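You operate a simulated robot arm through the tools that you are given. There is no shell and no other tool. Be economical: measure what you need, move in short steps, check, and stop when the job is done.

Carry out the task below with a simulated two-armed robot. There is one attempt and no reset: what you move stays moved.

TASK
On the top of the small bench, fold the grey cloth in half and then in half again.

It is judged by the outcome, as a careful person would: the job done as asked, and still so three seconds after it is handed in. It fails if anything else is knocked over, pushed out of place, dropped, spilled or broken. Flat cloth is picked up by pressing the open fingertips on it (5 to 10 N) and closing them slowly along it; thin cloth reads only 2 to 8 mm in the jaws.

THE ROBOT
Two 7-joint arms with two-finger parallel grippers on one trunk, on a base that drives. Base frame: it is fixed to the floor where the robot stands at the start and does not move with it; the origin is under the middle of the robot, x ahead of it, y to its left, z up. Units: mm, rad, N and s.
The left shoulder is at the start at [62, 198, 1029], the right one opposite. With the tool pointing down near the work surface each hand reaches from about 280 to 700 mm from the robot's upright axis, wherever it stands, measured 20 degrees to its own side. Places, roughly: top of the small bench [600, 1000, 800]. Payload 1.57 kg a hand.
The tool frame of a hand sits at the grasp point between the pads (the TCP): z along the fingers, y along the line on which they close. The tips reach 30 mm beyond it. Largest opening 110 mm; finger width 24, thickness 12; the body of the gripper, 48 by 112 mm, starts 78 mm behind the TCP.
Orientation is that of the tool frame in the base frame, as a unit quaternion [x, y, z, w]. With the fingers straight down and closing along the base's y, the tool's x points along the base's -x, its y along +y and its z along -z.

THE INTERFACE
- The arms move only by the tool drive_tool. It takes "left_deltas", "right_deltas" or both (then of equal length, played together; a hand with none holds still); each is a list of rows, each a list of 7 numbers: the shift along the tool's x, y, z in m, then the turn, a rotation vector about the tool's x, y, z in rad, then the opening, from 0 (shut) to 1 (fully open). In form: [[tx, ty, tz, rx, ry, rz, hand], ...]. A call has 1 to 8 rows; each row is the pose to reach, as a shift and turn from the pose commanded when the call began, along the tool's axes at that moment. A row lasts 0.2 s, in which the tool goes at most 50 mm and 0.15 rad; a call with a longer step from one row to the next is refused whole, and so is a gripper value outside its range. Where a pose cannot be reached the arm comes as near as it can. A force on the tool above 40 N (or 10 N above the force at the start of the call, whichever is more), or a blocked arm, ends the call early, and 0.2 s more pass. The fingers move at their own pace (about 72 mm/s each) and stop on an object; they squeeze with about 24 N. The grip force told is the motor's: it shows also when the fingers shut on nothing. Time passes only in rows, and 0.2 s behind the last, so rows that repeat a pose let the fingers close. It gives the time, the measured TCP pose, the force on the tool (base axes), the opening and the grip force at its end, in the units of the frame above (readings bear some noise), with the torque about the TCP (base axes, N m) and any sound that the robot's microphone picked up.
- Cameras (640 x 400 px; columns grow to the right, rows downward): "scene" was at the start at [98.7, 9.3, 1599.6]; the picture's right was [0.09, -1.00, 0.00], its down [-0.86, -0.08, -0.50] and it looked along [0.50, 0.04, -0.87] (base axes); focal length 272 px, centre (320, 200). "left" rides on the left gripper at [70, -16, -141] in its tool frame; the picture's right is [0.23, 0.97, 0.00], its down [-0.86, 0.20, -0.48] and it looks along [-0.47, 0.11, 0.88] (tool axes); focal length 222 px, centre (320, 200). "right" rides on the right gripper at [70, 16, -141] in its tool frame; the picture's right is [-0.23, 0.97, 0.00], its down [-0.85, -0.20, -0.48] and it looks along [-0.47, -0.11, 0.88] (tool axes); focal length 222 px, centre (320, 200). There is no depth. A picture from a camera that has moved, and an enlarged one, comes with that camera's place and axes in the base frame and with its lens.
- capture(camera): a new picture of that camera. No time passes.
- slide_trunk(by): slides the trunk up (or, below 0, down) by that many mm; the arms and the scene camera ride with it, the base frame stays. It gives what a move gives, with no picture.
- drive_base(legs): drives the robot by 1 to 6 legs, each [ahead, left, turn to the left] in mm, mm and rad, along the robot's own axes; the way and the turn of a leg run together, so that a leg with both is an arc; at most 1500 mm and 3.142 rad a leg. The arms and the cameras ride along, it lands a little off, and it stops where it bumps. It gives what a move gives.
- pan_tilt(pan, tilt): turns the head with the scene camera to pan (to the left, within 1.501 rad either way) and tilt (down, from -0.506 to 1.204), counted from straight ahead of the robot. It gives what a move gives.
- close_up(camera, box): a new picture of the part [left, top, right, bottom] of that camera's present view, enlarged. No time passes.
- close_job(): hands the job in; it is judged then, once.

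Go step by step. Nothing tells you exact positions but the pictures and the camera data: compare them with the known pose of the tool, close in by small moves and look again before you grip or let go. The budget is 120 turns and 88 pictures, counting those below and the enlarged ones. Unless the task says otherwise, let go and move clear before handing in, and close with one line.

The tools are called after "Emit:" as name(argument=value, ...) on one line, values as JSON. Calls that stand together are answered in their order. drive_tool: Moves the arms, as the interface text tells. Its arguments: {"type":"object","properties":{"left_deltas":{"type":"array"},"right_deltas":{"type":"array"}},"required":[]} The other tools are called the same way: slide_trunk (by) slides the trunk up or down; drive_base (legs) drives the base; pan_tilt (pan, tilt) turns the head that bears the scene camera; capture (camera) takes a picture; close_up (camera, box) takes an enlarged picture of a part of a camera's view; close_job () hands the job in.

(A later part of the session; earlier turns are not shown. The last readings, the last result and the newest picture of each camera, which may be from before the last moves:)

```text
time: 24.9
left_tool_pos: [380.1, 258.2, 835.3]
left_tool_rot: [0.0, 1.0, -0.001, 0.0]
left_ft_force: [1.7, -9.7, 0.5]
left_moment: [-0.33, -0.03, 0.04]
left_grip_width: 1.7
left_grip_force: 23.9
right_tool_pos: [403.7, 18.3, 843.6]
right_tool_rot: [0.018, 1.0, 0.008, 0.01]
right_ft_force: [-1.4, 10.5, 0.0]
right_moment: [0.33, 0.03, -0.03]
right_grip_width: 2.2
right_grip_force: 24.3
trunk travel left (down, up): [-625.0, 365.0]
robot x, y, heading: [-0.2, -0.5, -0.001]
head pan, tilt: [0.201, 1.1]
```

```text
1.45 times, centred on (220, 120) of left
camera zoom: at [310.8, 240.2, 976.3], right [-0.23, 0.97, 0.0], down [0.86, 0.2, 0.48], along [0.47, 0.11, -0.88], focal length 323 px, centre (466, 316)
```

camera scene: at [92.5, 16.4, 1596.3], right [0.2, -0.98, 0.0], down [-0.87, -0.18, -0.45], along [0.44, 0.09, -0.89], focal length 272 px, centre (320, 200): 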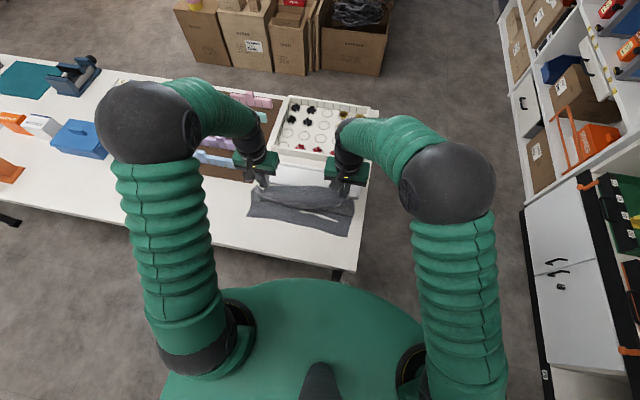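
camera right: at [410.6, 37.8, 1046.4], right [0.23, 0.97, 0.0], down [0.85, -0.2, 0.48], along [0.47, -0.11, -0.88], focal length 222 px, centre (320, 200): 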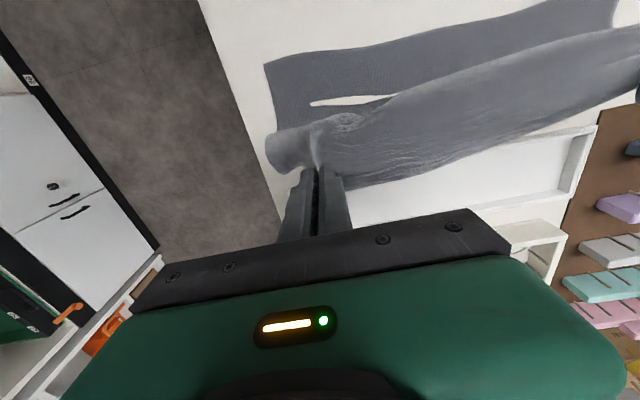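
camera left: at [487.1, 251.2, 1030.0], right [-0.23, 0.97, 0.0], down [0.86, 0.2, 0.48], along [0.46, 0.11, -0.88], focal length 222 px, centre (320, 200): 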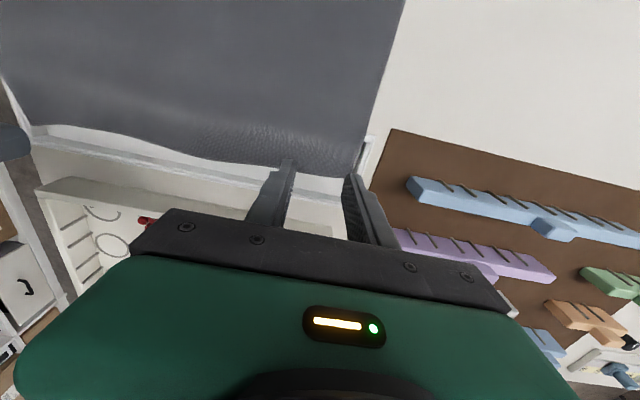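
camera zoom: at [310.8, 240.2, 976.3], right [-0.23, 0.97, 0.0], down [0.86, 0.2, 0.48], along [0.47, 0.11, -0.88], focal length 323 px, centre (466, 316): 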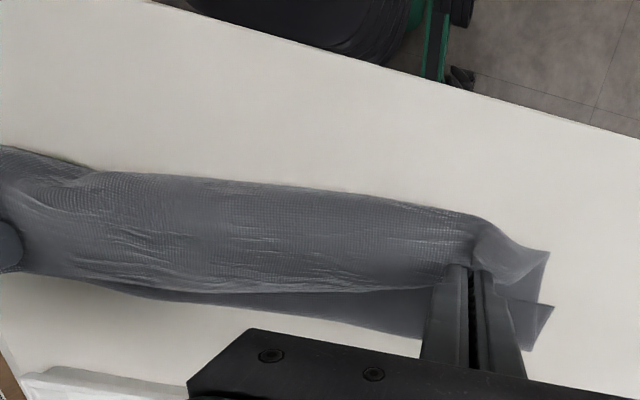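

The fold is over, but the right hand fell about 15 mm short and the edge between the hands is taut. I'll relax the gap and see whether the right hand can reach further.

Emit:
drive_tool(right_deltas=[[0, 0.006, 0, 0, 0, 0, 0], [0, 0.01, 0.0, 0, 0, 0, 0], [0, 0.01, 0, 0, 0, 0, 0]], left_deltas=[[0, -0.003, 0.003, 0, 0, 0, 0], [0, -0.004, 0.006, 0, 0, 0, 0], [0, -0.004, 0.008, 0, 0, 0, 0]])

Emit:
capture(camera="scene")

```text
time: 25.9
left_tool_pos: [379.6, 252.3, 821.1]
left_tool_rot: [0.0, 1.0, 0.0, 0.0]
left_ft_force: [1.8, -9.4, 0.8]
left_moment: [-0.33, -0.03, 0.06]
left_grip_width: 1.6
left_grip_force: 23.8
right_tool_pos: [411.0, 13.8, 836.5]
right_tool_rot: [0.04, 0.999, 0.009, 0.01]
right_ft_force: [-1.8, 9.7, -0.9]
right_moment: [0.27, 0.04, 0.01]
right_grip_width: 2.8
right_grip_force: 24.5
trunk travel left (down, up): [-625.0, 365.0]
robot x, y, heading: [1.5, 2.0, 0.008]
head pan, tilt: [0.201, 1.1]
stopped in row 3 (right hand): the arm was blocked; the commanded pose is now the measured one
```

```text
56 pictures are left
camera scene: at [95.0, 16.3, 1594.0], right [0.2, -0.98, 0.0], down [-0.87, -0.18, -0.45], along [0.44, 0.09, -0.89], focal length 272 px, centre (320, 200)
```

scene: 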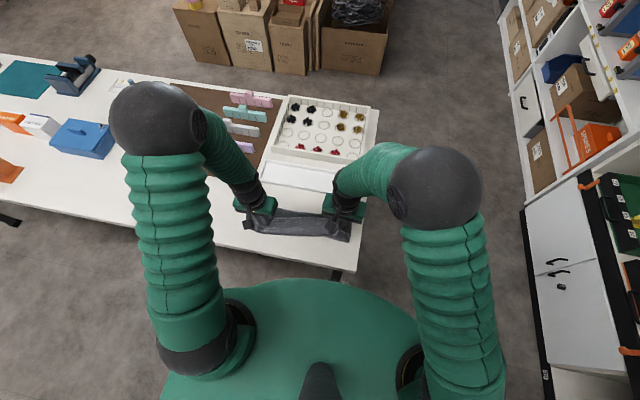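

The right arm is at its limit here because the cloth sits left of the robot's middle. I'll slacken the left, lower the right as far as it goes, release, and then move the base to face the cloth squarely.

Emit:
drive_tool(right_deltas=[[-0.003, 0, 0.006, 0, 0, 0, 0], [-0.006, 0, 0.014, 0, 0, 0, 0], [-0.006, 0, 0.02, 0, 0, 0, 0]], left_deltas=[[0, -0.006, 0, 0, 0, 0, 0], [0, -0.012, 0, 0, 0, 0, 0], [0, -0.014, 0, 0, 0, 0, 0]])

Emit:
capture(camera="right")

```text
time: 26.7
left_tool_pos: [379.1, 238.2, 826.7]
left_tool_rot: [0.0, 1.0, 0.0, 0.001]
left_ft_force: [-0.4, 0.0, -0.8]
left_moment: [-0.02, 0.0, 0.01]
left_grip_width: 1.6
left_grip_force: 23.0
right_tool_pos: [417.7, 15.0, 820.2]
right_tool_rot: [0.037, 0.999, 0.008, 0.01]
right_ft_force: [-0.3, 0.1, -0.2]
right_moment: [-0.02, -0.03, 0.04]
right_grip_width: 2.9
right_grip_force: 23.9
trunk travel left (down, up): [-625.0, 365.0]
robot x, y, heading: [-1.8, 3.9, -0.001]
head pan, tilt: [0.201, 1.1]
```

```text
55 pictures are left
camera right: at [344.9, 33.7, 960.4], right [0.3, 0.95, 0.02], down [0.83, -0.27, 0.49], along [0.48, -0.13, -0.87], focal length 222 px, centre (320, 200)
```

right: 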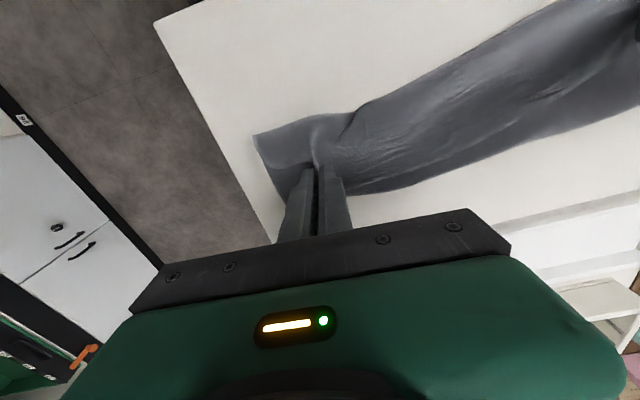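

Slack now, and the tips are close to the bench. Releasing both hands and rising clear.

Emit:
drive_tool(right_deltas=[[0, 0, 0.0, 0, 0, 0, 0.15], [0, 0, 0, 0, 0, 0, 0.2], [0, 0, -0.03, 0, 0, 0, 0.2], [0, 0, -0.07, 0, 0, 0, 0.2], [0, 0, -0.11, 0, 0, 0, 0.2], [-0.03, -0.04, -0.12, 0, 0, 0, 0.2], [-0.06, -0.08, -0.12, 0, 0, 0, 0.2]], left_deltas=[[0, 0, 0.003, 0, 0, 0, 0.15], [0, 0, 0.003, 0, 0, 0, 0.2], [0, 0, -0.03, 0, 0, 0, 0.2], [0, 0, -0.07, 0, 0, 0, 0.2], [0, 0, -0.11, 0, 0, 0, 0.2], [-0.03, 0.04, -0.12, 0, 0, 0, 0.2], [-0.06, 0.08, -0.12, 0, 0, 0, 0.2]])

Emit:
close_up(camera="scene", box=[200, 130, 400, 255])

Emit:
capture(camera="right")

Emit:
capture(camera="left")

```text
refused: row 6 steps farther than a row can; nothing moved
```

```text
3.20 times, centred on (300, 192) of scene
camera zoom: at [94.6, 16.5, 1596.4], right [0.2, -0.98, 0.0], down [-0.87, -0.18, -0.45], along [0.44, 0.09, -0.89], focal length 869 px, centre (384, 224)
```

zoom: 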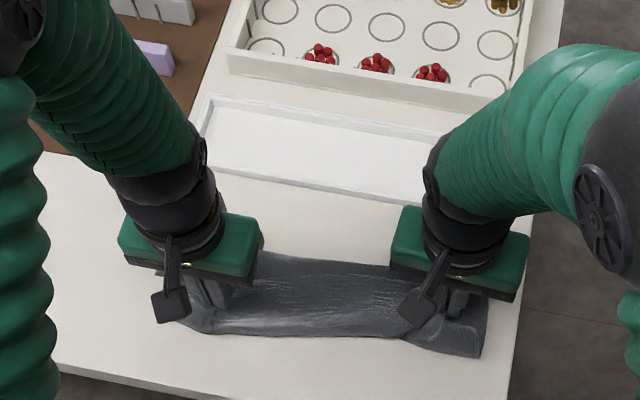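

```text
53 pictures are left
camera right: at [344.9, 33.7, 960.4], right [0.3, 0.95, 0.02], down [0.83, -0.27, 0.49], along [0.48, -0.13, -0.87], focal length 222 px, centre (320, 200)
```

right: 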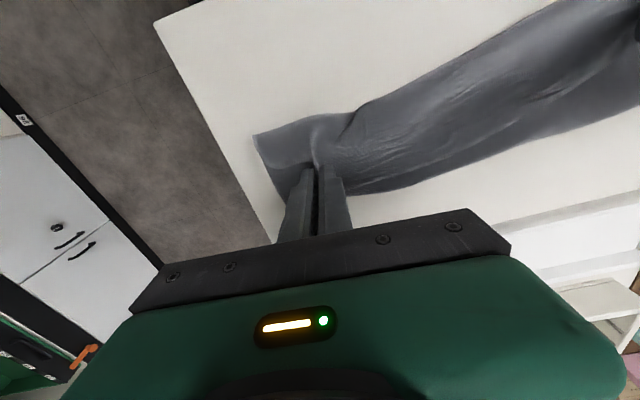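

```text
52 pictures are left
camera left: at [309.7, 221.9, 965.9], right [-0.23, 0.97, 0.0], down [0.85, 0.2, 0.48], along [0.47, 0.11, -0.88], focal length 222 px, centre (320, 200)
```

left: 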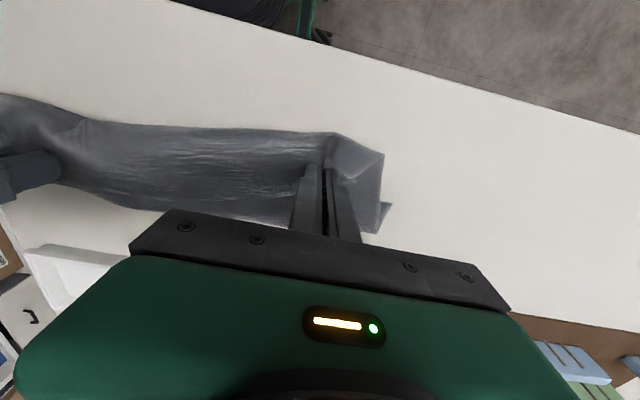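

The move was refused because one step was slightly too long. I'll redo it with shorter steps.

Emit:
drive_tool(right_deltas=[[0, 0, 0.0, 0, 0, 0, 0.15], [0, 0, 0, 0, 0, 0, 0.2], [0, 0, -0.03, 0, 0, 0, 0.2], [0, 0, -0.07, 0, 0, 0, 0.2], [0, 0, -0.11, 0, 0, 0, 0.2], [-0.02, -0.04, -0.11, 0, 0, 0, 0.2], [-0.04, -0.08, -0.11, 0, 0, 0, 0.2]], left_deltas=[[0, 0, 0.003, 0, 0, 0, 0.15], [0, 0, 0.003, 0, 0, 0, 0.2], [0, 0, -0.03, 0, 0, 0, 0.2], [0, 0, -0.07, 0, 0, 0, 0.2], [0, 0, -0.11, 0, 0, 0, 0.2], [-0.02, 0.04, -0.11, 0, 0, 0, 0.2], [-0.04, 0.08, -0.11, 0, 0, 0, 0.2]])

Emit:
close_up(camera="scene", box=[200, 130, 400, 255])

```text
time: 28.3
left_tool_pos: [422.6, 321.6, 934.2]
left_tool_rot: [0.0, 1.0, 0.0, -0.001]
left_ft_force: [0.4, -0.5, 0.1]
left_moment: [-0.01, 0.0, 0.01]
left_grip_width: 22.0
left_grip_force: 0.1
right_tool_pos: [451.7, -64.3, 927.8]
right_tool_rot: [0.032, 0.999, 0.006, 0.007]
right_ft_force: [-0.1, 0.3, -0.4]
right_moment: [0.04, 0.02, 0.01]
right_grip_width: 22.1
right_grip_force: 0.1
trunk travel left (down, up): [-625.0, 365.0]
robot x, y, heading: [-0.9, 0.2, -0.003]
head pan, tilt: [0.201, 1.1]
```

```text
3.20 times, centred on (300, 192) of scene
camera zoom: at [98.3, 17.0, 1596.5], right [0.2, -0.98, 0.0], down [-0.88, -0.18, -0.45], along [0.44, 0.09, -0.89], focal length 869 px, centre (384, 224)
```

zoom: 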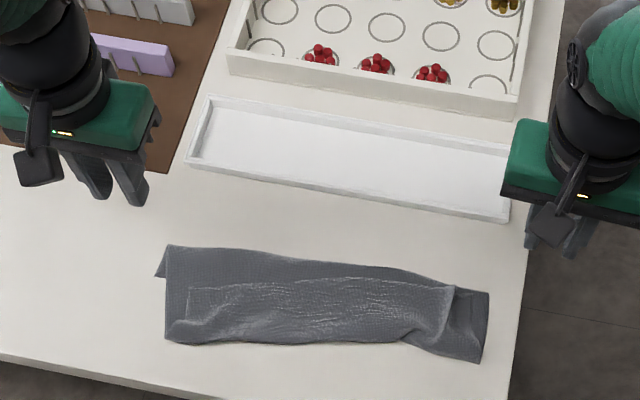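

The tray is clear and unmoved. The cloth is folded over roughly, but the top layer is gathered in places. I'll move the base 140 mm left and a little back to face the cloth squarely, then look closely.

Emit:
drive_base(legs=[[-60, 0, 0], [0, 140, 0]])

Emit:
pan_tilt(pan=0.0, tilt=1.0)

Emit:
capture(camera="scene")

```text
time: 30.2
left_tool_pos: [360.6, 446.9, 939.9]
left_tool_rot: [0.0, 1.0, 0.006, 0.002]
left_ft_force: [0.6, -0.7, -0.7]
left_moment: [0.04, 0.0, -0.01]
left_grip_width: 22.0
left_grip_force: 0.1
right_tool_pos: [390.6, 60.1, 927.4]
right_tool_rot: [0.033, 0.999, 0.012, 0.007]
right_ft_force: [0.4, -0.8, 0.1]
right_moment: [0.08, -0.01, 0.0]
right_grip_width: 22.2
right_grip_force: 0.0
trunk travel left (down, up): [-625.0, 365.0]
robot x, y, heading: [-61.4, 137.9, -0.002]
head pan, tilt: [0.201, 1.1]
```

```text
time: 31.0
left_tool_pos: [360.4, 448.0, 936.8]
left_tool_rot: [0.0, 1.0, 0.003, 0.001]
left_ft_force: [0.5, -0.8, 1.3]
left_moment: [0.05, 0.0, 0.01]
left_grip_width: 21.9
left_grip_force: 0.0
right_tool_pos: [389.1, 61.4, 928.6]
right_tool_rot: [0.035, 0.999, 0.009, 0.008]
right_ft_force: [0.2, -0.6, 0.2]
right_moment: [0.06, 0.0, -0.02]
right_grip_width: 21.9
right_grip_force: 0.1
trunk travel left (down, up): [-625.0, 365.0]
robot x, y, heading: [-58.5, 136.6, 0.002]
head pan, tilt: [0.0, 1.0]
```

```text
50 pictures are left
camera scene: at [42.6, 120.4, 1602.6], right [0.0, -1.0, -0.01], down [-0.84, 0.0, -0.54], along [0.54, 0.01, -0.84], focal length 272 px, centre (320, 200)
```

scene: 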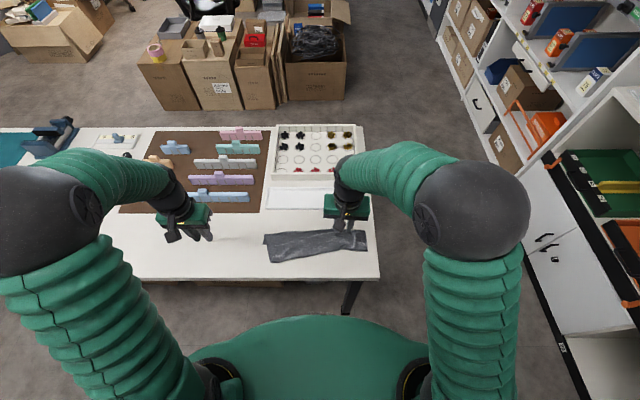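

Emit:
drive_tool(right_deltas=[[0.02, -0.03, 0, 0.018, 0.016, -0.07, 0.2], [0.04, -0.06, 0, 0.018, 0.016, -0.07, 0.2], [0.04, -0.08, 0, 0.018, 0.016, -0.07, 0.2]])

Emit:
close_up(camera="scene", box=[250, 205, 390, 292])

Emit:
capture(camera="right")

```text
time: 31.8
left_tool_pos: [360.8, 451.6, 936.3]
left_tool_rot: [0.0, 1.0, 0.002, 0.002]
left_ft_force: [-0.7, -0.3, -0.2]
left_moment: [0.05, 0.02, -0.04]
left_grip_width: 22.2
left_grip_force: 0.0
right_tool_pos: [346.1, -12.4, 927.9]
right_tool_rot: [-0.001, 1.0, -0.003, 0.0]
right_ft_force: [-0.6, -0.8, 0.2]
right_moment: [0.05, -0.01, 0.02]
right_grip_width: 22.0
right_grip_force: 0.2
trunk travel left (down, up): [-625.0, 365.0]
robot x, y, heading: [-59.9, 134.3, -0.001]
head pan, tilt: [0.0, 1.0]
```

```text
4.57 times, centred on (320, 248) of scene
camera zoom: at [42.6, 126.8, 1602.7], right [0.0, -1.0, -0.01], down [-0.84, 0.0, -0.54], along [0.54, 0.01, -0.84], focal length 1241 px, centre (320, -22)
```

zoom: 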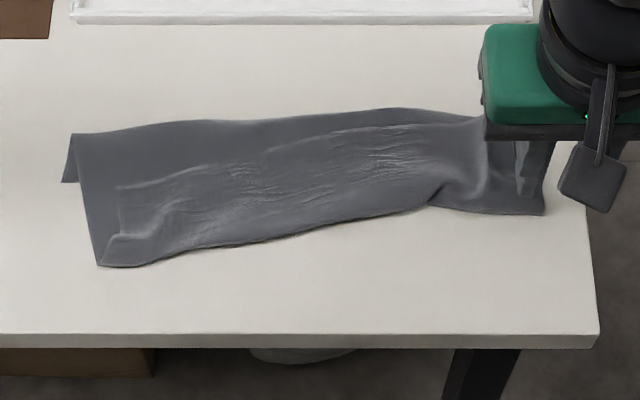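

```text
48 pictures are left
camera right: at [274.2, 3.0, 1068.6], right [0.22, 0.97, 0.0], down [0.86, -0.2, 0.48], along [0.47, -0.11, -0.88], focal length 222 px, centre (320, 200)
```

right: 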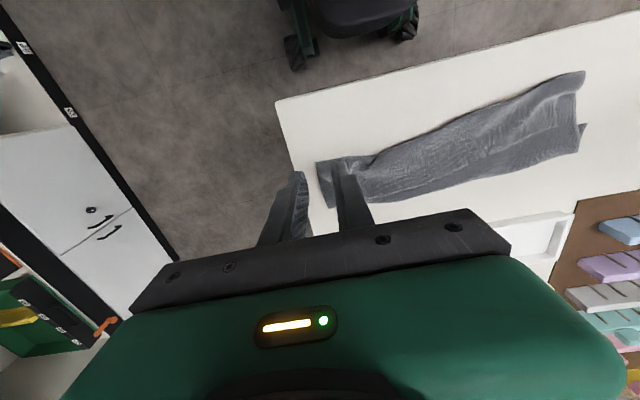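

Emit:
capture(camera="left")

Emit:
close_up(camera="scene", box=[255, 220, 305, 270])

Emit:
close_up(camera="right", box=[300, 50, 600, 230])

```text
47 pictures are left
camera left: at [290.1, 434.2, 1077.0], right [-0.23, 0.97, 0.0], down [0.85, 0.2, 0.48], along [0.47, 0.11, -0.88], focal length 222 px, centre (320, 200)
```

left: 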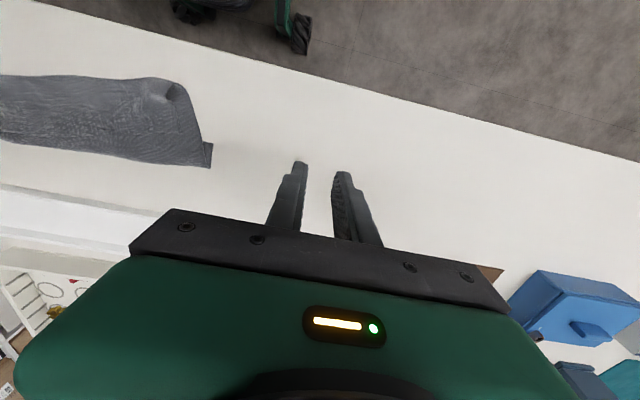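

```text
8.00 times, centred on (280, 245) of scene
camera zoom: at [42.6, 126.8, 1602.7], right [0.0, -1.0, -0.01], down [-0.84, 0.0, -0.54], along [0.54, 0.01, -0.84], focal length 2172 px, centre (640, -160)
```

zoom: 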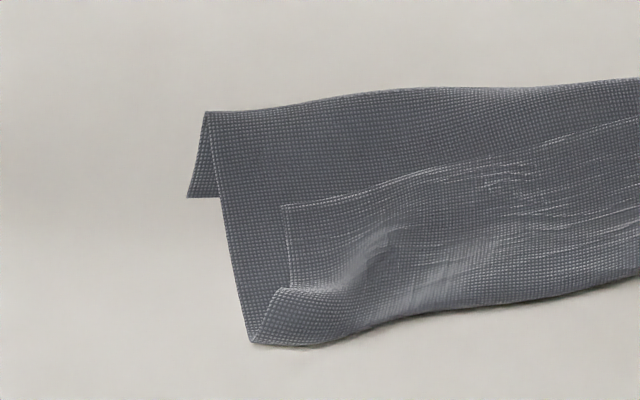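

```text
2.13 times, centred on (450, 140) of right
camera zoom: at [274.2, 3.0, 1068.6], right [0.22, 0.97, 0.0], down [0.86, -0.2, 0.48], along [0.47, -0.11, -0.88], focal length 474 px, centre (43, 328)
```

zoom: 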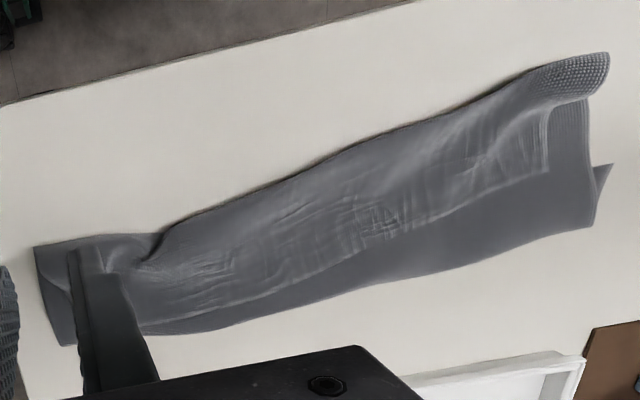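

The left end has gone concertina: the top free edge lies at about x 392 and the bottom edge is tucked under. I'll regrip the top free edge, lift the cloth to hang open, and lay it again with a cleaner path. First I'll clear the right hand to see the right end.

Emit:
drive_tool(right_deltas=[[0.0, -0.04, 0, 0, 0, 0, 0.3], [0.0, -0.08, 0, 0, 0, 0, 0.3], [-0.03, -0.11, 0, 0, 0, 0, 0.3]])

Emit:
close_up(camera="scene", box=[310, 215, 380, 265])

```text
time: 32.6
left_tool_pos: [361.0, 454.0, 936.0]
left_tool_rot: [0.0, 1.0, 0.001, 0.0]
left_ft_force: [0.8, -0.3, -0.7]
left_moment: [0.01, 0.03, -0.03]
left_grip_width: 21.9
left_grip_force: 0.1
right_tool_pos: [375.9, -120.5, 926.6]
right_tool_rot: [-0.001, 1.0, -0.001, -0.001]
right_ft_force: [0.3, -0.2, 0.1]
right_moment: [0.02, 0.01, -0.01]
right_grip_width: 32.9
right_grip_force: 0.1
trunk travel left (down, up): [-625.0, 365.0]
robot x, y, heading: [-59.3, 137.3, 0.005]
head pan, tilt: [0.0, 1.0]
```

```text
8.00 times, centred on (345, 240) of scene
camera zoom: at [44.7, 129.8, 1602.6], right [0.0, -1.0, 0.0], down [-0.84, 0.0, -0.54], along [0.54, 0.0, -0.84], focal length 2172 px, centre (120, -120)
```

zoom: 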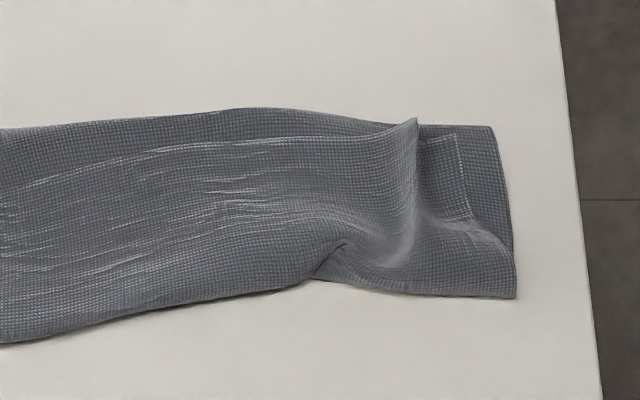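

The Z came about because the grip carries a flap whose direction doesn't flip. A better way is to pinch the cloth on its midline and lift it, so both halves hang down folded, and then lay it down. First I need to open it, so I'll regrip the ridges left on the top edge and hang it up. Hands go above those ridges: left (372, 237), right (430, 12).

Emit:
drive_tool(right_deltas=[[-0.012, 0.03, 0, 0, 0, 0, 0.4], [-0.024, 0.06, 0.015, 0, 0, 0, 0.4], [-0.036, 0.09, 0.03, 0, 0, 0, 0.4], [-0.048, 0.115, 0.05, 0, 0, 0, 0.4], [-0.054, 0.132, 0.07, 0, 0, 0, 0.4], [-0.054, 0.132, 0.076, 0, 0, 0, 0.4]], left_deltas=[[-0.002, -0.04, 0, 0, 0, 0, 0.4], [-0.004, -0.08, 0.015, 0, 0, 0, 0.4], [-0.006, -0.12, 0.03, 0, 0, 0, 0.4], [-0.008, -0.16, 0.05, 0, 0, 0, 0.4], [-0.01, -0.195, 0.07, 0, 0, 0, 0.4], [-0.011, -0.217, 0.086, 0, 0, 0, 0.4]])

Emit:
close_up(camera="right", box=[220, 60, 460, 230])

Emit:
close_up(camera="left", box=[200, 60, 440, 230])

```text
time: 34.0
left_tool_pos: [370.9, 239.0, 848.2]
left_tool_rot: [0.0, 1.0, -0.001, 0.002]
left_ft_force: [-0.3, 0.6, -0.1]
left_moment: [0.03, -0.01, -0.02]
left_grip_width: 44.0
left_grip_force: 0.1
right_tool_pos: [429.2, 14.4, 851.5]
right_tool_rot: [-0.002, 1.0, -0.004, 0.0]
right_ft_force: [-0.4, -0.3, -0.6]
right_moment: [-0.01, 0.01, 0.0]
right_grip_width: 44.1
right_grip_force: 0.0
trunk travel left (down, up): [-625.0, 365.0]
robot x, y, heading: [-61.9, 134.9, 0.003]
head pan, tilt: [0.0, 1.0]
```

```text
2.35 times, centred on (340, 145) of right
camera zoom: at [357.4, 31.5, 992.5], right [0.22, 0.97, -0.01], down [0.86, -0.19, 0.48], along [0.47, -0.11, -0.88], focal length 523 px, centre (273, 329)
```

zoom: 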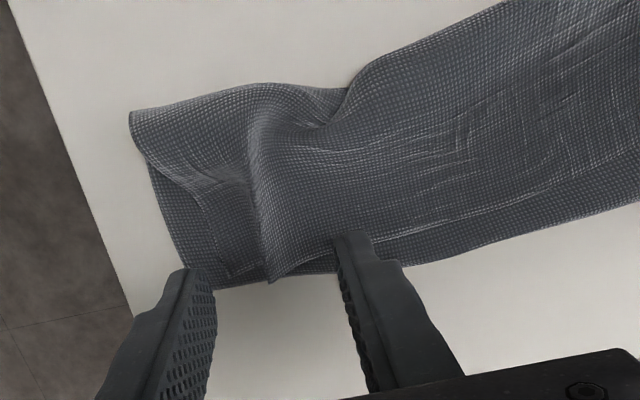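

```text
2.35 times, centred on (320, 145) of left
camera zoom: at [301.2, 222.0, 990.1], right [-0.23, 0.97, 0.0], down [0.85, 0.2, 0.48], along [0.47, 0.11, -0.88], focal length 523 px, centre (320, 329)
```

zoom: 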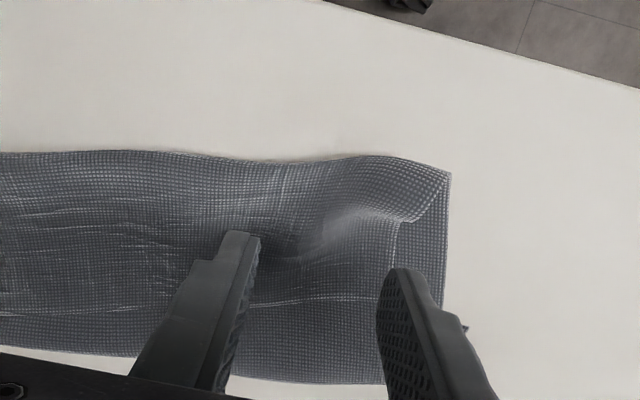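

Both ridges are between the fingers. I'll descend, nudging the left 9 mm ahead toward the free edge.

Emit:
drive_tool(right_deltas=[[0, -0.002, 0.012, 0, 0, 0, 0.4], [0, -0.002, 0.022, 0, 0, 0, 0.4], [0, -0.002, 0.028, 0, 0, 0, 0.4]], left_deltas=[[-0.009, 0, 0.01, 0, 0, 0, 0.4], [-0.009, 0, 0.018, 0, 0, 0, 0.4], [-0.009, 0, 0.024, 0, 0, 0, 0.4]])

Emit:
drive_tool(right_deltas=[[0, 0, 0.001, 0, 0, 0, 0.4], [0, 0, 0.002, 0, 0, 0, 0.4]], left_deltas=[[0, 0, 0.001, 0, 0, 0, 0.4], [0, 0, 0.003, 0, 0, 0, 0.4]])

```text
time: 34.8
left_tool_pos: [379.9, 241.1, 824.0]
left_tool_rot: [0.0, 1.0, -0.001, 0.001]
left_ft_force: [0.1, 1.3, 0.1]
left_moment: [-0.02, -0.02, 0.01]
left_grip_width: 44.0
left_grip_force: 0.0
right_tool_pos: [427.6, 12.2, 823.7]
right_tool_rot: [-0.001, 1.0, -0.004, 0.0]
right_ft_force: [0.4, 0.1, -0.8]
right_moment: [0.03, 0.02, 0.0]
right_grip_width: 43.9
right_grip_force: 0.0
trunk travel left (down, up): [-625.0, 365.0]
robot x, y, heading: [-61.4, 135.9, 0.002]
head pan, tilt: [0.0, 1.0]
```

```text
time: 35.4
left_tool_pos: [379.9, 241.6, 819.8]
left_tool_rot: [0.0, 1.0, -0.001, 0.002]
left_ft_force: [0.9, -0.4, -0.1]
left_moment: [-0.02, 0.03, -0.04]
left_grip_width: 44.0
left_grip_force: 0.0
right_tool_pos: [427.6, 14.0, 821.3]
right_tool_rot: [-0.002, 1.0, -0.004, 0.0]
right_ft_force: [-0.2, 0.0, 0.1]
right_moment: [-0.01, 0.02, 0.02]
right_grip_width: 44.1
right_grip_force: 0.1
trunk travel left (down, up): [-625.0, 365.0]
robot x, y, heading: [-58.5, 136.5, 0.007]
head pan, tilt: [0.0, 1.0]
```

Emit:
drive_tool(right_deltas=[[0, 0, 0.0015, 0, 0, 0, 0.4], [0, 0, 0.003, 0, 0, 0, 0.4]], left_deltas=[[0, 0, 0.001, 0, 0, 0, 0.4], [0, 0, 0.002, 0, 0, 0, 0.4]])

Emit:
drive_tool(right_deltas=[[0, 0, 0.001, 0, 0, 0, 0.4], [0, 0, 0.002, 0, 0, 0, 0.4]], left_deltas=[[0, 0, 0.001, 0, 0, 0, 0.4], [0, 0, 0.002, 0, 0, 0, 0.4]])

```text
time: 36.0
left_tool_pos: [380.3, 240.2, 819.9]
left_tool_rot: [0.0, 1.0, -0.001, 0.001]
left_ft_force: [0.3, -0.4, -0.9]
left_moment: [-0.01, 0.02, 0.0]
left_grip_width: 44.1
left_grip_force: 0.0
right_tool_pos: [429.2, 13.5, 819.1]
right_tool_rot: [-0.001, 1.0, -0.004, 0.0]
right_ft_force: [0.2, -0.7, 0.1]
right_moment: [0.0, 0.0, 0.0]
right_grip_width: 43.9
right_grip_force: 0.0
trunk travel left (down, up): [-625.0, 365.0]
robot x, y, heading: [-61.0, 136.2, -0.001]
head pan, tilt: [0.0, 1.0]
```

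```text
time: 36.6
left_tool_pos: [379.6, 241.2, 817.4]
left_tool_rot: [0.0, 1.0, -0.002, 0.002]
left_ft_force: [0.1, 0.5, -0.6]
left_moment: [0.03, 0.01, 0.0]
left_grip_width: 43.9
left_grip_force: 0.0
right_tool_pos: [429.9, 13.5, 816.7]
right_tool_rot: [-0.002, 1.0, -0.004, 0.0]
right_ft_force: [0.4, -1.1, -1.1]
right_moment: [0.01, -0.02, 0.03]
right_grip_width: 44.3
right_grip_force: 0.0
trunk travel left (down, up): [-625.0, 365.0]
robot x, y, heading: [-61.8, 131.8, 0.002]
head pan, tilt: [0.0, 1.0]
```

Emit:
drive_tool(right_deltas=[[0, 0, 0.001, 0, 0, 0, 0.4], [0, 0, 0.002, 0, 0, 0, 0.4]], left_deltas=[[0, 0, 0.001, 0, 0, 0, 0.4], [0, 0, 0.0025, 0, 0, 0, 0.4]])

Emit:
close_up(camera="left", box=[200, 60, 440, 230])

```text
time: 37.2
left_tool_pos: [378.7, 241.2, 813.3]
left_tool_rot: [0.0, 1.0, -0.001, 0.001]
left_ft_force: [-0.1, 0.2, 0.0]
left_moment: [-0.04, -0.01, 0.03]
left_grip_width: 44.2
left_grip_force: 0.1
right_tool_pos: [429.1, 15.1, 814.9]
right_tool_rot: [-0.001, 1.0, -0.005, 0.001]
right_ft_force: [-0.5, -0.4, 1.5]
right_moment: [0.02, -0.01, 0.02]
right_grip_width: 44.0
right_grip_force: 0.0
trunk travel left (down, up): [-625.0, 365.0]
robot x, y, heading: [-61.3, 135.1, 0.002]
head pan, tilt: [0.0, 1.0]
```

```text
2.35 times, centred on (320, 145) of left
camera zoom: at [310.1, 224.2, 956.3], right [-0.23, 0.97, 0.0], down [0.85, 0.2, 0.48], along [0.47, 0.11, -0.88], focal length 523 px, centre (320, 329)
```

zoom: 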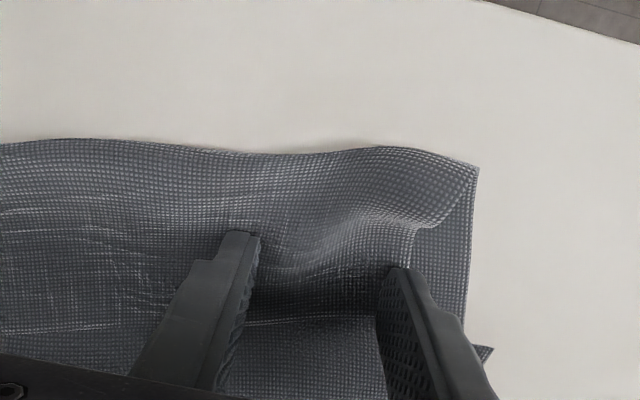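

Emit:
drive_tool(right_deltas=[[0, 0, 0.001, 0, 0, 0, 0.36], [0, 0, 0.001, 0, 0, 0, 0.32], [0, 0, 0.001, 0, 0, 0, 0.28]], left_deltas=[[0, 0, 0.001, 0, 0, 0, 0.4], [0, 0, 0.002, 0, 0, 0, 0.4], [0, 0, 0.003, 0, 0, 0, 0.38]])

```text
time: 38.0
left_tool_pos: [380.1, 241.5, 813.3]
left_tool_rot: [0.001, 1.0, 0.0, 0.003]
left_ft_force: [-0.3, -0.4, 3.6]
left_moment: [0.05, -0.03, 0.0]
left_grip_width: 41.3
left_grip_force: 0.0
right_tool_pos: [428.4, 14.3, 813.0]
right_tool_rot: [-0.002, 1.0, -0.003, 0.0]
right_ft_force: [1.7, 0.5, 7.1]
right_moment: [0.0, 0.05, -0.02]
right_grip_width: 29.7
right_grip_force: 0.0
trunk travel left (down, up): [-625.0, 365.0]
robot x, y, heading: [-58.4, 138.1, 0.002]
head pan, tilt: [0.0, 1.0]
```

Emit:
drive_tool(right_deltas=[[0, 0, 0, 0, 0, 0, 0.24], [0, 0, 0, 0, 0, 0, 0.2], [0, 0, 0, 0, 0, 0, 0.16], [0, 0, 0, 0, 0, 0, 0.12], [0, 0, 0, 0, 0, 0, 0.08], [0, 0, 0, 0, 0, 0, 0.04], [0, 0, 0, 0, 0, 0, 0], [0, 0, 0, 0, 0, 0, 0]], left_deltas=[[0, 0, 0.0005, 0, 0, 0, 0.34], [0, 0, 0.0005, 0, 0, 0, 0.29], [0, 0, 0.0005, 0, 0, 0, 0.24], [0, 0, 0.0005, 0, 0, 0, 0.19], [0, 0, 0.0, 0, 0, 0, 0.13], [0, 0, 0, 0, 0, 0, 0.07], [0, 0, 0, 0, 0, 0, 0], [0, 0, 0, 0, 0, 0, 0]])

Emit:
drive_tool(right_deltas=[[0, 0, -0.015, 0, 0, 0, 0], [0, 0, -0.03, 0, 0, 0, 0], [0, 0, -0.05, 0, 0, 0, 0]], left_deltas=[[0, 0, -0.015, 0, 0, 0, 0], [0, 0, -0.03, 0, 0, 0, 0], [0, 0, -0.05, 0, 0, 0, 0]])

Emit:
capture(camera="right")

Emit:
capture(camera="left")

```text
time: 39.8
left_tool_pos: [379.4, 241.3, 812.1]
left_tool_rot: [-0.001, 1.0, -0.001, 0.004]
left_ft_force: [-0.2, -1.0, 5.0]
left_moment: [0.0, -0.01, -0.02]
left_grip_width: 2.5
left_grip_force: 23.8
right_tool_pos: [428.0, 14.8, 813.6]
right_tool_rot: [-0.001, 1.0, -0.005, 0.001]
right_ft_force: [0.4, 1.7, 6.5]
right_moment: [0.06, 0.07, -0.04]
right_grip_width: 2.7
right_grip_force: 24.0
trunk travel left (down, up): [-625.0, 365.0]
robot x, y, heading: [-60.7, 134.9, 0.008]
head pan, tilt: [0.0, 1.0]
```

```text
time: 40.6
left_tool_pos: [377.3, 242.2, 863.7]
left_tool_rot: [0.0, 1.0, -0.001, 0.003]
left_ft_force: [-0.4, 0.4, -0.1]
left_moment: [0.02, -0.04, -0.01]
left_grip_width: 2.6
left_grip_force: 23.9
right_tool_pos: [427.5, 16.5, 863.2]
right_tool_rot: [-0.002, 1.0, -0.004, 0.0]
right_ft_force: [-0.2, 0.8, 0.9]
right_moment: [0.03, -0.03, 0.04]
right_grip_width: 2.7
right_grip_force: 24.2
trunk travel left (down, up): [-625.0, 365.0]
robot x, y, heading: [-61.2, 136.5, -0.001]
head pan, tilt: [0.0, 1.0]
```

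```text
40 pictures are left
camera right: at [356.4, 32.2, 1004.7], right [0.22, 0.97, -0.01], down [0.86, -0.19, 0.48], along [0.47, -0.12, -0.88], focal length 222 px, centre (320, 200)
```

right: 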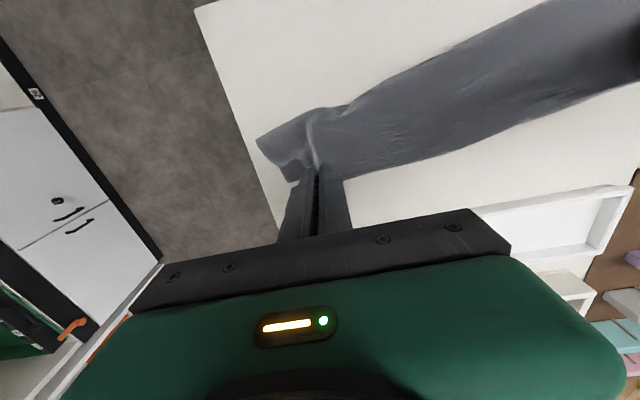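

```text
39 pictures are left
camera left: at [307.5, 225.3, 1004.2], right [-0.23, 0.97, 0.0], down [0.85, 0.2, 0.48], along [0.47, 0.11, -0.88], focal length 222 px, centre (320, 200)
```

left: 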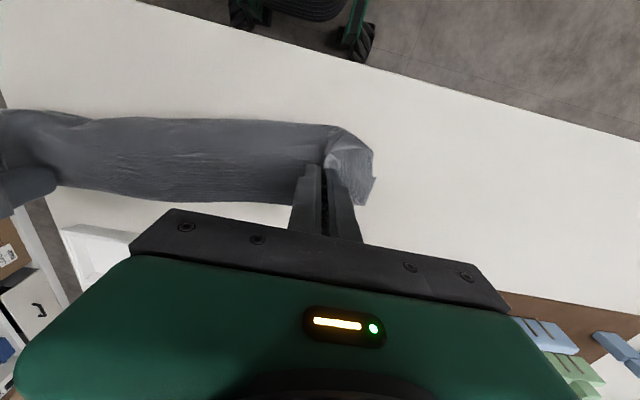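

Both grips hold (2.5 and 2.7 mm). Lifting high so the cloth hangs open, with both hands brought to x ≈ 400.

Emit:
drive_tool(right_deltas=[[0.005, 0, -0.035, 0, 0, 0, 0], [0.01, 0, -0.07, 0, 0, 0, 0], [0.015, 0, -0.105, 0, 0, 0, 0], [0.02, 0, -0.14, 0, 0, 0, 0], [0.027, 0, -0.175, 0, 0, 0, 0], [0.027, 0, -0.21, 0, 0, 0, 0], [0.027, 0, -0.21, 0, 0, 0, 0]], left_deltas=[[-0.005, 0, -0.035, 0, 0, 0, 0], [-0.01, 0, -0.07, 0, 0, 0, 0], [-0.015, 0, -0.105, 0, 0, 0, 0], [-0.02, 0, -0.14, 0, 0, 0, 0], [-0.023, 0, -0.175, 0, 0, 0, 0], [-0.023, 0, -0.21, 0, 0, 0, 0], [-0.023, 0, -0.21, 0, 0, 0, 0]])

Emit:
capture(camera="right")

Emit:
capture(camera="scene")

```text
time: 42.2
left_tool_pos: [400.8, 241.8, 1073.2]
left_tool_rot: [0.0, 1.0, -0.001, 0.001]
left_ft_force: [0.6, -0.1, -0.5]
left_moment: [0.02, 0.02, 0.0]
left_grip_width: 2.5
left_grip_force: 24.2
right_tool_pos: [399.3, 15.2, 1073.1]
right_tool_rot: [-0.001, 1.0, -0.004, 0.0]
right_ft_force: [-0.1, -0.4, -1.0]
right_moment: [-0.02, 0.02, -0.02]
right_grip_width: 2.4
right_grip_force: 23.8
trunk travel left (down, up): [-625.0, 365.0]
robot x, y, heading: [-62.0, 136.0, 0.002]
head pan, tilt: [0.0, 1.0]
```

```text
38 pictures are left
camera right: at [328.1, 32.4, 1214.6], right [0.22, 0.97, -0.01], down [0.86, -0.19, 0.48], along [0.47, -0.12, -0.88], focal length 222 px, centre (320, 200)
```

right: 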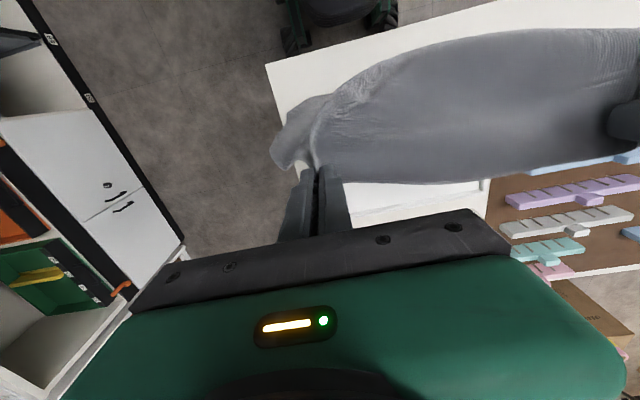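

```text
37 pictures are left
camera scene: at [42.6, 137.9, 1602.7], right [0.0, -1.0, 0.0], down [-0.84, 0.0, -0.54], along [0.54, 0.0, -0.84], focal length 272 px, centre (320, 200)
```

scene: 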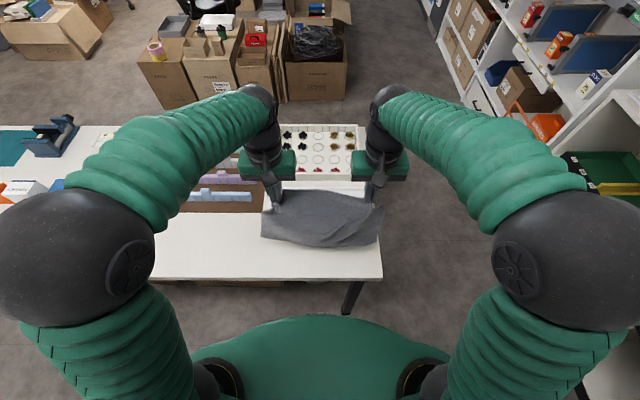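

The cloth hangs open from both hands. I'll bring it back to x ≈ 318 and lower until the bottom edge is near the bench, then let it settle.

Emit:
drive_tool(right_deltas=[[0.02, -0.002, 0.0, 0, 0, 0, 0], [0.04, -0.003, 0.0, 0, 0, 0, 0], [0.06, -0.003, 0.0, 0, 0, 0, 0], [0.075, -0.003, 0.0, 0, 0, 0, 0], [0.082, -0.003, 0.0, 0, 0, 0, 0], [0.082, -0.003, 0.01, 0, 0, 0, 0], [0.082, -0.003, 0.015, 0, 0, 0, 0], [0.082, -0.003, 0.015, 0, 0, 0, 0]], left_deltas=[[0.02, 0.002, 0.0, 0, 0, 0, 0], [0.04, 0.003, 0.0, 0, 0, 0, 0], [0.06, 0.003, 0.0, 0, 0, 0, 0], [0.075, 0.003, 0.0, 0, 0, 0, 0], [0.082, 0.003, 0.0, 0, 0, 0, 0], [0.082, 0.003, 0.01, 0, 0, 0, 0], [0.082, 0.003, 0.015, 0, 0, 0, 0], [0.082, 0.003, 0.015, 0, 0, 0, 0]])

Emit:
capture(camera="scene")

Emit:
capture(camera="left")

```text
time: 44.0
left_tool_pos: [319.3, 243.8, 1057.7]
left_tool_rot: [0.001, 1.0, -0.001, 0.002]
left_ft_force: [0.0, -2.8, -0.2]
left_moment: [-0.07, 0.01, -0.05]
left_grip_width: 2.6
left_grip_force: 24.2
right_tool_pos: [317.6, 12.2, 1058.5]
right_tool_rot: [-0.002, 1.0, -0.005, 0.0]
right_ft_force: [-0.3, 2.9, -0.1]
right_moment: [0.08, 0.02, 0.0]
right_grip_width: 2.4
right_grip_force: 24.2
trunk travel left (down, up): [-625.0, 365.0]
robot x, y, heading: [-55.8, 132.4, 0.001]
head pan, tilt: [0.0, 1.0]
```

```text
36 pictures are left
camera scene: at [40.8, 137.9, 1602.9], right [0.0, -1.0, 0.0], down [-0.84, 0.0, -0.54], along [0.54, 0.0, -0.84], focal length 272 px, centre (320, 200)
```

scene: 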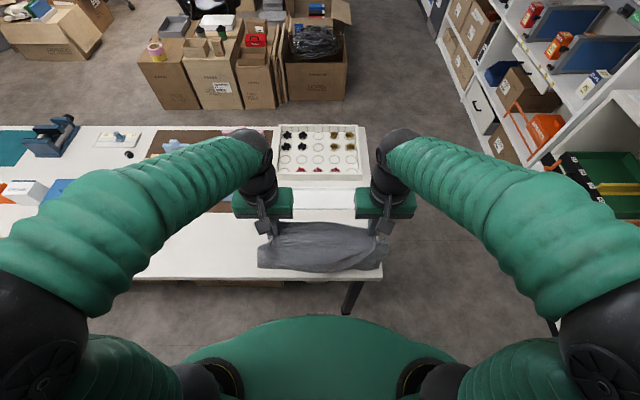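

```text
35 pictures are left
camera left: at [249.9, 227.5, 1198.1], right [-0.23, 0.97, 0.0], down [0.85, 0.2, 0.48], along [0.47, 0.11, -0.88], focal length 222 px, centre (320, 200)
```

left: 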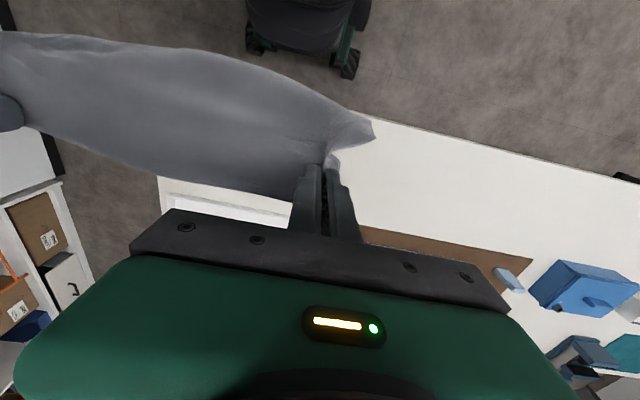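

The cloth swung slightly toward the bench's front edge, so I'll move 25 mm ahead and settle it, then lower until the bottom edge touches.

Emit:
drive_tool(right_deltas=[[-0.01, 0.002, 0.0, 0, 0, 0, 0], [-0.02, 0.002, 0.0, 0, 0, 0, 0], [-0.025, 0.002, 0.005, 0, 0, 0, 0], [-0.025, 0.002, 0.015, 0, 0, 0, 0], [-0.025, 0.002, 0.025, 0, 0, 0, 0], [-0.025, 0.002, 0.032, 0, 0, 0, 0], [-0.025, 0.002, 0.032, 0, 0, 0, 0]], left_deltas=[[-0.01, -0.002, 0.0, 0, 0, 0, 0], [-0.02, -0.002, 0.0, 0, 0, 0, 0], [-0.025, -0.002, 0.005, 0, 0, 0, 0], [-0.025, -0.002, 0.015, 0, 0, 0, 0], [-0.025, -0.002, 0.025, 0, 0, 0, 0], [-0.025, -0.002, 0.032, 0, 0, 0, 0], [-0.025, -0.002, 0.032, 0, 0, 0, 0]])

Emit:
close_up(camera="scene", box=[220, 170, 420, 300])

```text
time: 45.6
left_tool_pos: [345.2, 241.8, 1025.3]
left_tool_rot: [0.001, 1.0, -0.001, 0.003]
left_ft_force: [-0.3, -0.1, 0.2]
left_moment: [0.04, -0.01, 0.0]
left_grip_width: 2.3
left_grip_force: 23.5
right_tool_pos: [344.5, 13.5, 1027.0]
right_tool_rot: [-0.002, 1.0, -0.004, -0.001]
right_ft_force: [-0.1, 0.3, -0.1]
right_moment: [0.03, -0.02, 0.01]
right_grip_width: 2.6
right_grip_force: 23.5
trunk travel left (down, up): [-625.0, 365.0]
robot x, y, heading: [-60.9, 136.3, 0.004]
head pan, tilt: [0.0, 1.0]
```

```text
3.08 times, centred on (320, 235) of scene
camera zoom: at [41.3, 137.9, 1602.8], right [0.0, -1.0, 0.0], down [-0.84, 0.0, -0.54], along [0.54, 0.0, -0.84], focal length 836 px, centre (320, 92)
```

zoom: 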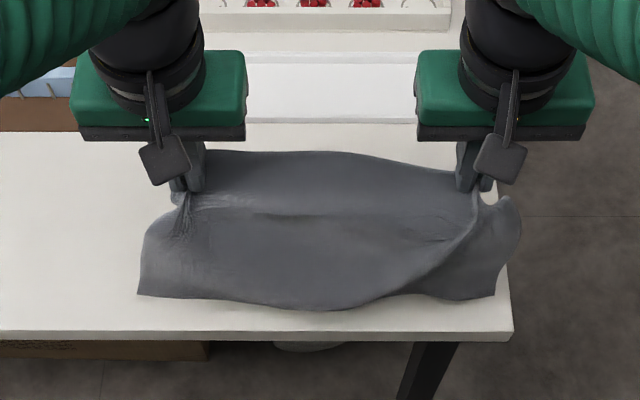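

The bottom edge sits at about x 317 on the bench. Now I'll lay it out diagonally: forward and down together.

Emit:
drive_tool(right_deltas=[[-0.02, 0, 0.024, 0, 0, 0, 0], [-0.04, 0, 0.048, 0, 0, 0, 0], [-0.06, 0, 0.072, 0, 0, 0, 0], [-0.082, 0, 0.096, 0, 0, 0, 0], [-0.104, 0, 0.12, 0, 0, 0, 0], [-0.126, 0, 0.144, 0, 0, 0, 0], [-0.148, 0, 0.168, 0, 0, 0, 0], [-0.168, 0, 0.186, 0, 0, 0, 0]], left_deltas=[[-0.02, 0, 0.024, 0, 0, 0, 0], [-0.04, 0, 0.048, 0, 0, 0, 0], [-0.06, 0, 0.072, 0, 0, 0, 0], [-0.082, 0, 0.096, 0, 0, 0, 0], [-0.104, 0, 0.12, 0, 0, 0, 0], [-0.126, 0, 0.144, 0, 0, 0, 0], [-0.148, 0, 0.168, 0, 0, 0, 0], [-0.168, 0, 0.186, 0, 0, 0, 0]])

Emit:
close_up(camera="scene", box=[220, 170, 420, 300])

```text
time: 47.4
left_tool_pos: [516.0, 242.7, 838.7]
left_tool_rot: [0.0, 1.0, -0.001, 0.001]
left_ft_force: [0.2, -0.3, 0.4]
left_moment: [0.02, 0.03, 0.0]
left_grip_width: 2.6
left_grip_force: 23.8
right_tool_pos: [513.9, 14.3, 839.8]
right_tool_rot: [-0.002, 1.0, -0.004, 0.0]
right_ft_force: [-0.5, 0.3, 0.6]
right_moment: [0.02, 0.03, -0.01]
right_grip_width: 2.8
right_grip_force: 24.0
trunk travel left (down, up): [-625.0, 365.0]
robot x, y, heading: [-59.3, 134.8, 0.003]
head pan, tilt: [0.0, 1.0]
```

```text
3.08 times, centred on (320, 235) of scene
camera zoom: at [46.5, 137.7, 1602.5], right [0.0, -1.0, 0.0], down [-0.84, 0.0, -0.54], along [0.54, 0.0, -0.84], focal length 836 px, centre (320, 92)
```

zoom: 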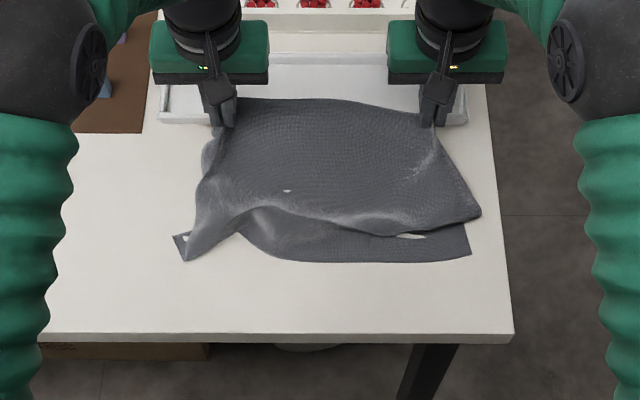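

The cloth sagged into a pleat because its bottom edge slid forward to about x 367. The original layout reached x ≈ 575, so I'll pull the held edge ahead about 55 mm, slightly raised above the tray rim, to straighten it.

Emit:
drive_tool(right_deltas=[[-0.005, 0, -0.02, 0, 0, 0, 0], [-0.015, 0, -0.02, 0, 0, 0, 0], [-0.027, 0, -0.02, 0, 0, 0, 0], [-0.039, 0, -0.02, 0, 0, 0, 0], [-0.05, 0, -0.015, 0, 0, 0, 0], [-0.05, 0, -0.01, 0, 0, 0, 0]], left_deltas=[[-0.005, 0, -0.02, 0, 0, 0, 0], [-0.015, 0, -0.02, 0, 0, 0, 0], [-0.027, 0, -0.02, 0, 0, 0, 0], [-0.039, 0, -0.02, 0, 0, 0, 0], [-0.05, 0, -0.015, 0, 0, 0, 0], [-0.05, 0, -0.01, 0, 0, 0, 0]])

Emit:
close_up(camera="scene", box=[220, 170, 420, 300])

```text
time: 48.8
left_tool_pos: [564.0, 243.2, 851.5]
left_tool_rot: [-0.001, 1.0, -0.001, 0.001]
left_ft_force: [-0.4, -0.4, -0.7]
left_moment: [-0.02, -0.03, 0.01]
left_grip_width: 2.7
left_grip_force: 24.0
right_tool_pos: [562.4, 13.7, 851.5]
right_tool_rot: [-0.001, 1.0, -0.004, 0.0]
right_ft_force: [0.1, -0.3, 0.8]
right_moment: [0.01, -0.02, -0.04]
right_grip_width: 2.6
right_grip_force: 23.9
trunk travel left (down, up): [-625.0, 365.0]
robot x, y, heading: [-62.0, 139.0, -0.0]
head pan, tilt: [0.0, 1.0]
```

```text
3.08 times, centred on (320, 235) of scene
camera zoom: at [43.7, 137.9, 1602.7], right [0.0, -1.0, 0.0], down [-0.84, 0.0, -0.54], along [0.54, 0.0, -0.84], focal length 836 px, centre (320, 92)
```

zoom: 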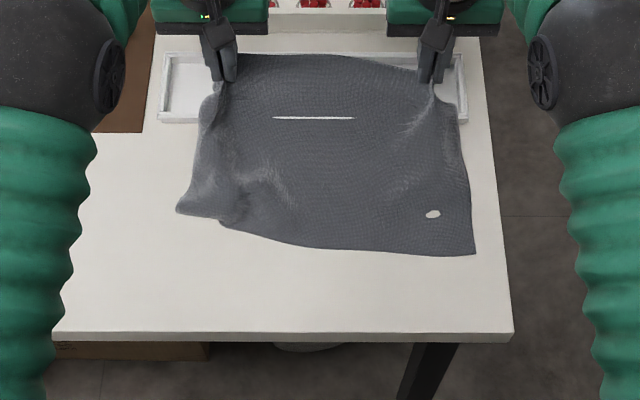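

Much better: the cloth is spread nearly flat. The near-left corner looks tucked, so I'll check it.

Emit:
close_up(camera="scene", box=[265, 215, 315, 255])

Emit:
capture(camera="left")

```text
10.00 times, centred on (290, 235) of scene
camera zoom: at [43.7, 137.9, 1602.7], right [0.0, -1.0, 0.0], down [-0.84, 0.0, -0.54], along [0.54, 0.0, -0.84], focal length 2715 px, centre (620, -150)
```

zoom: 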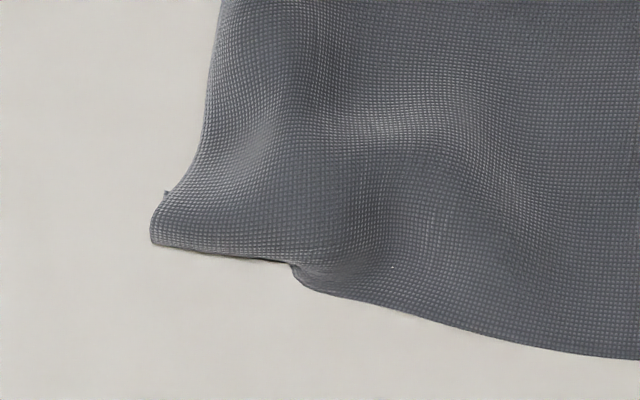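

```text
30 pictures are left
camera left: at [494.3, 226.6, 992.6], right [-0.23, 0.97, 0.0], down [0.85, 0.2, 0.48], along [0.47, 0.11, -0.88], focal length 222 px, centre (320, 200)
```

left: 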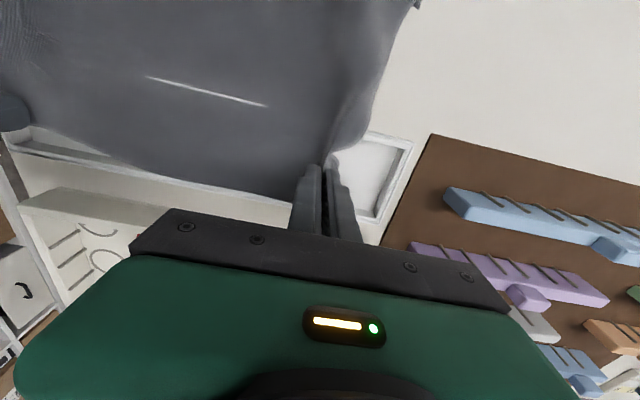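

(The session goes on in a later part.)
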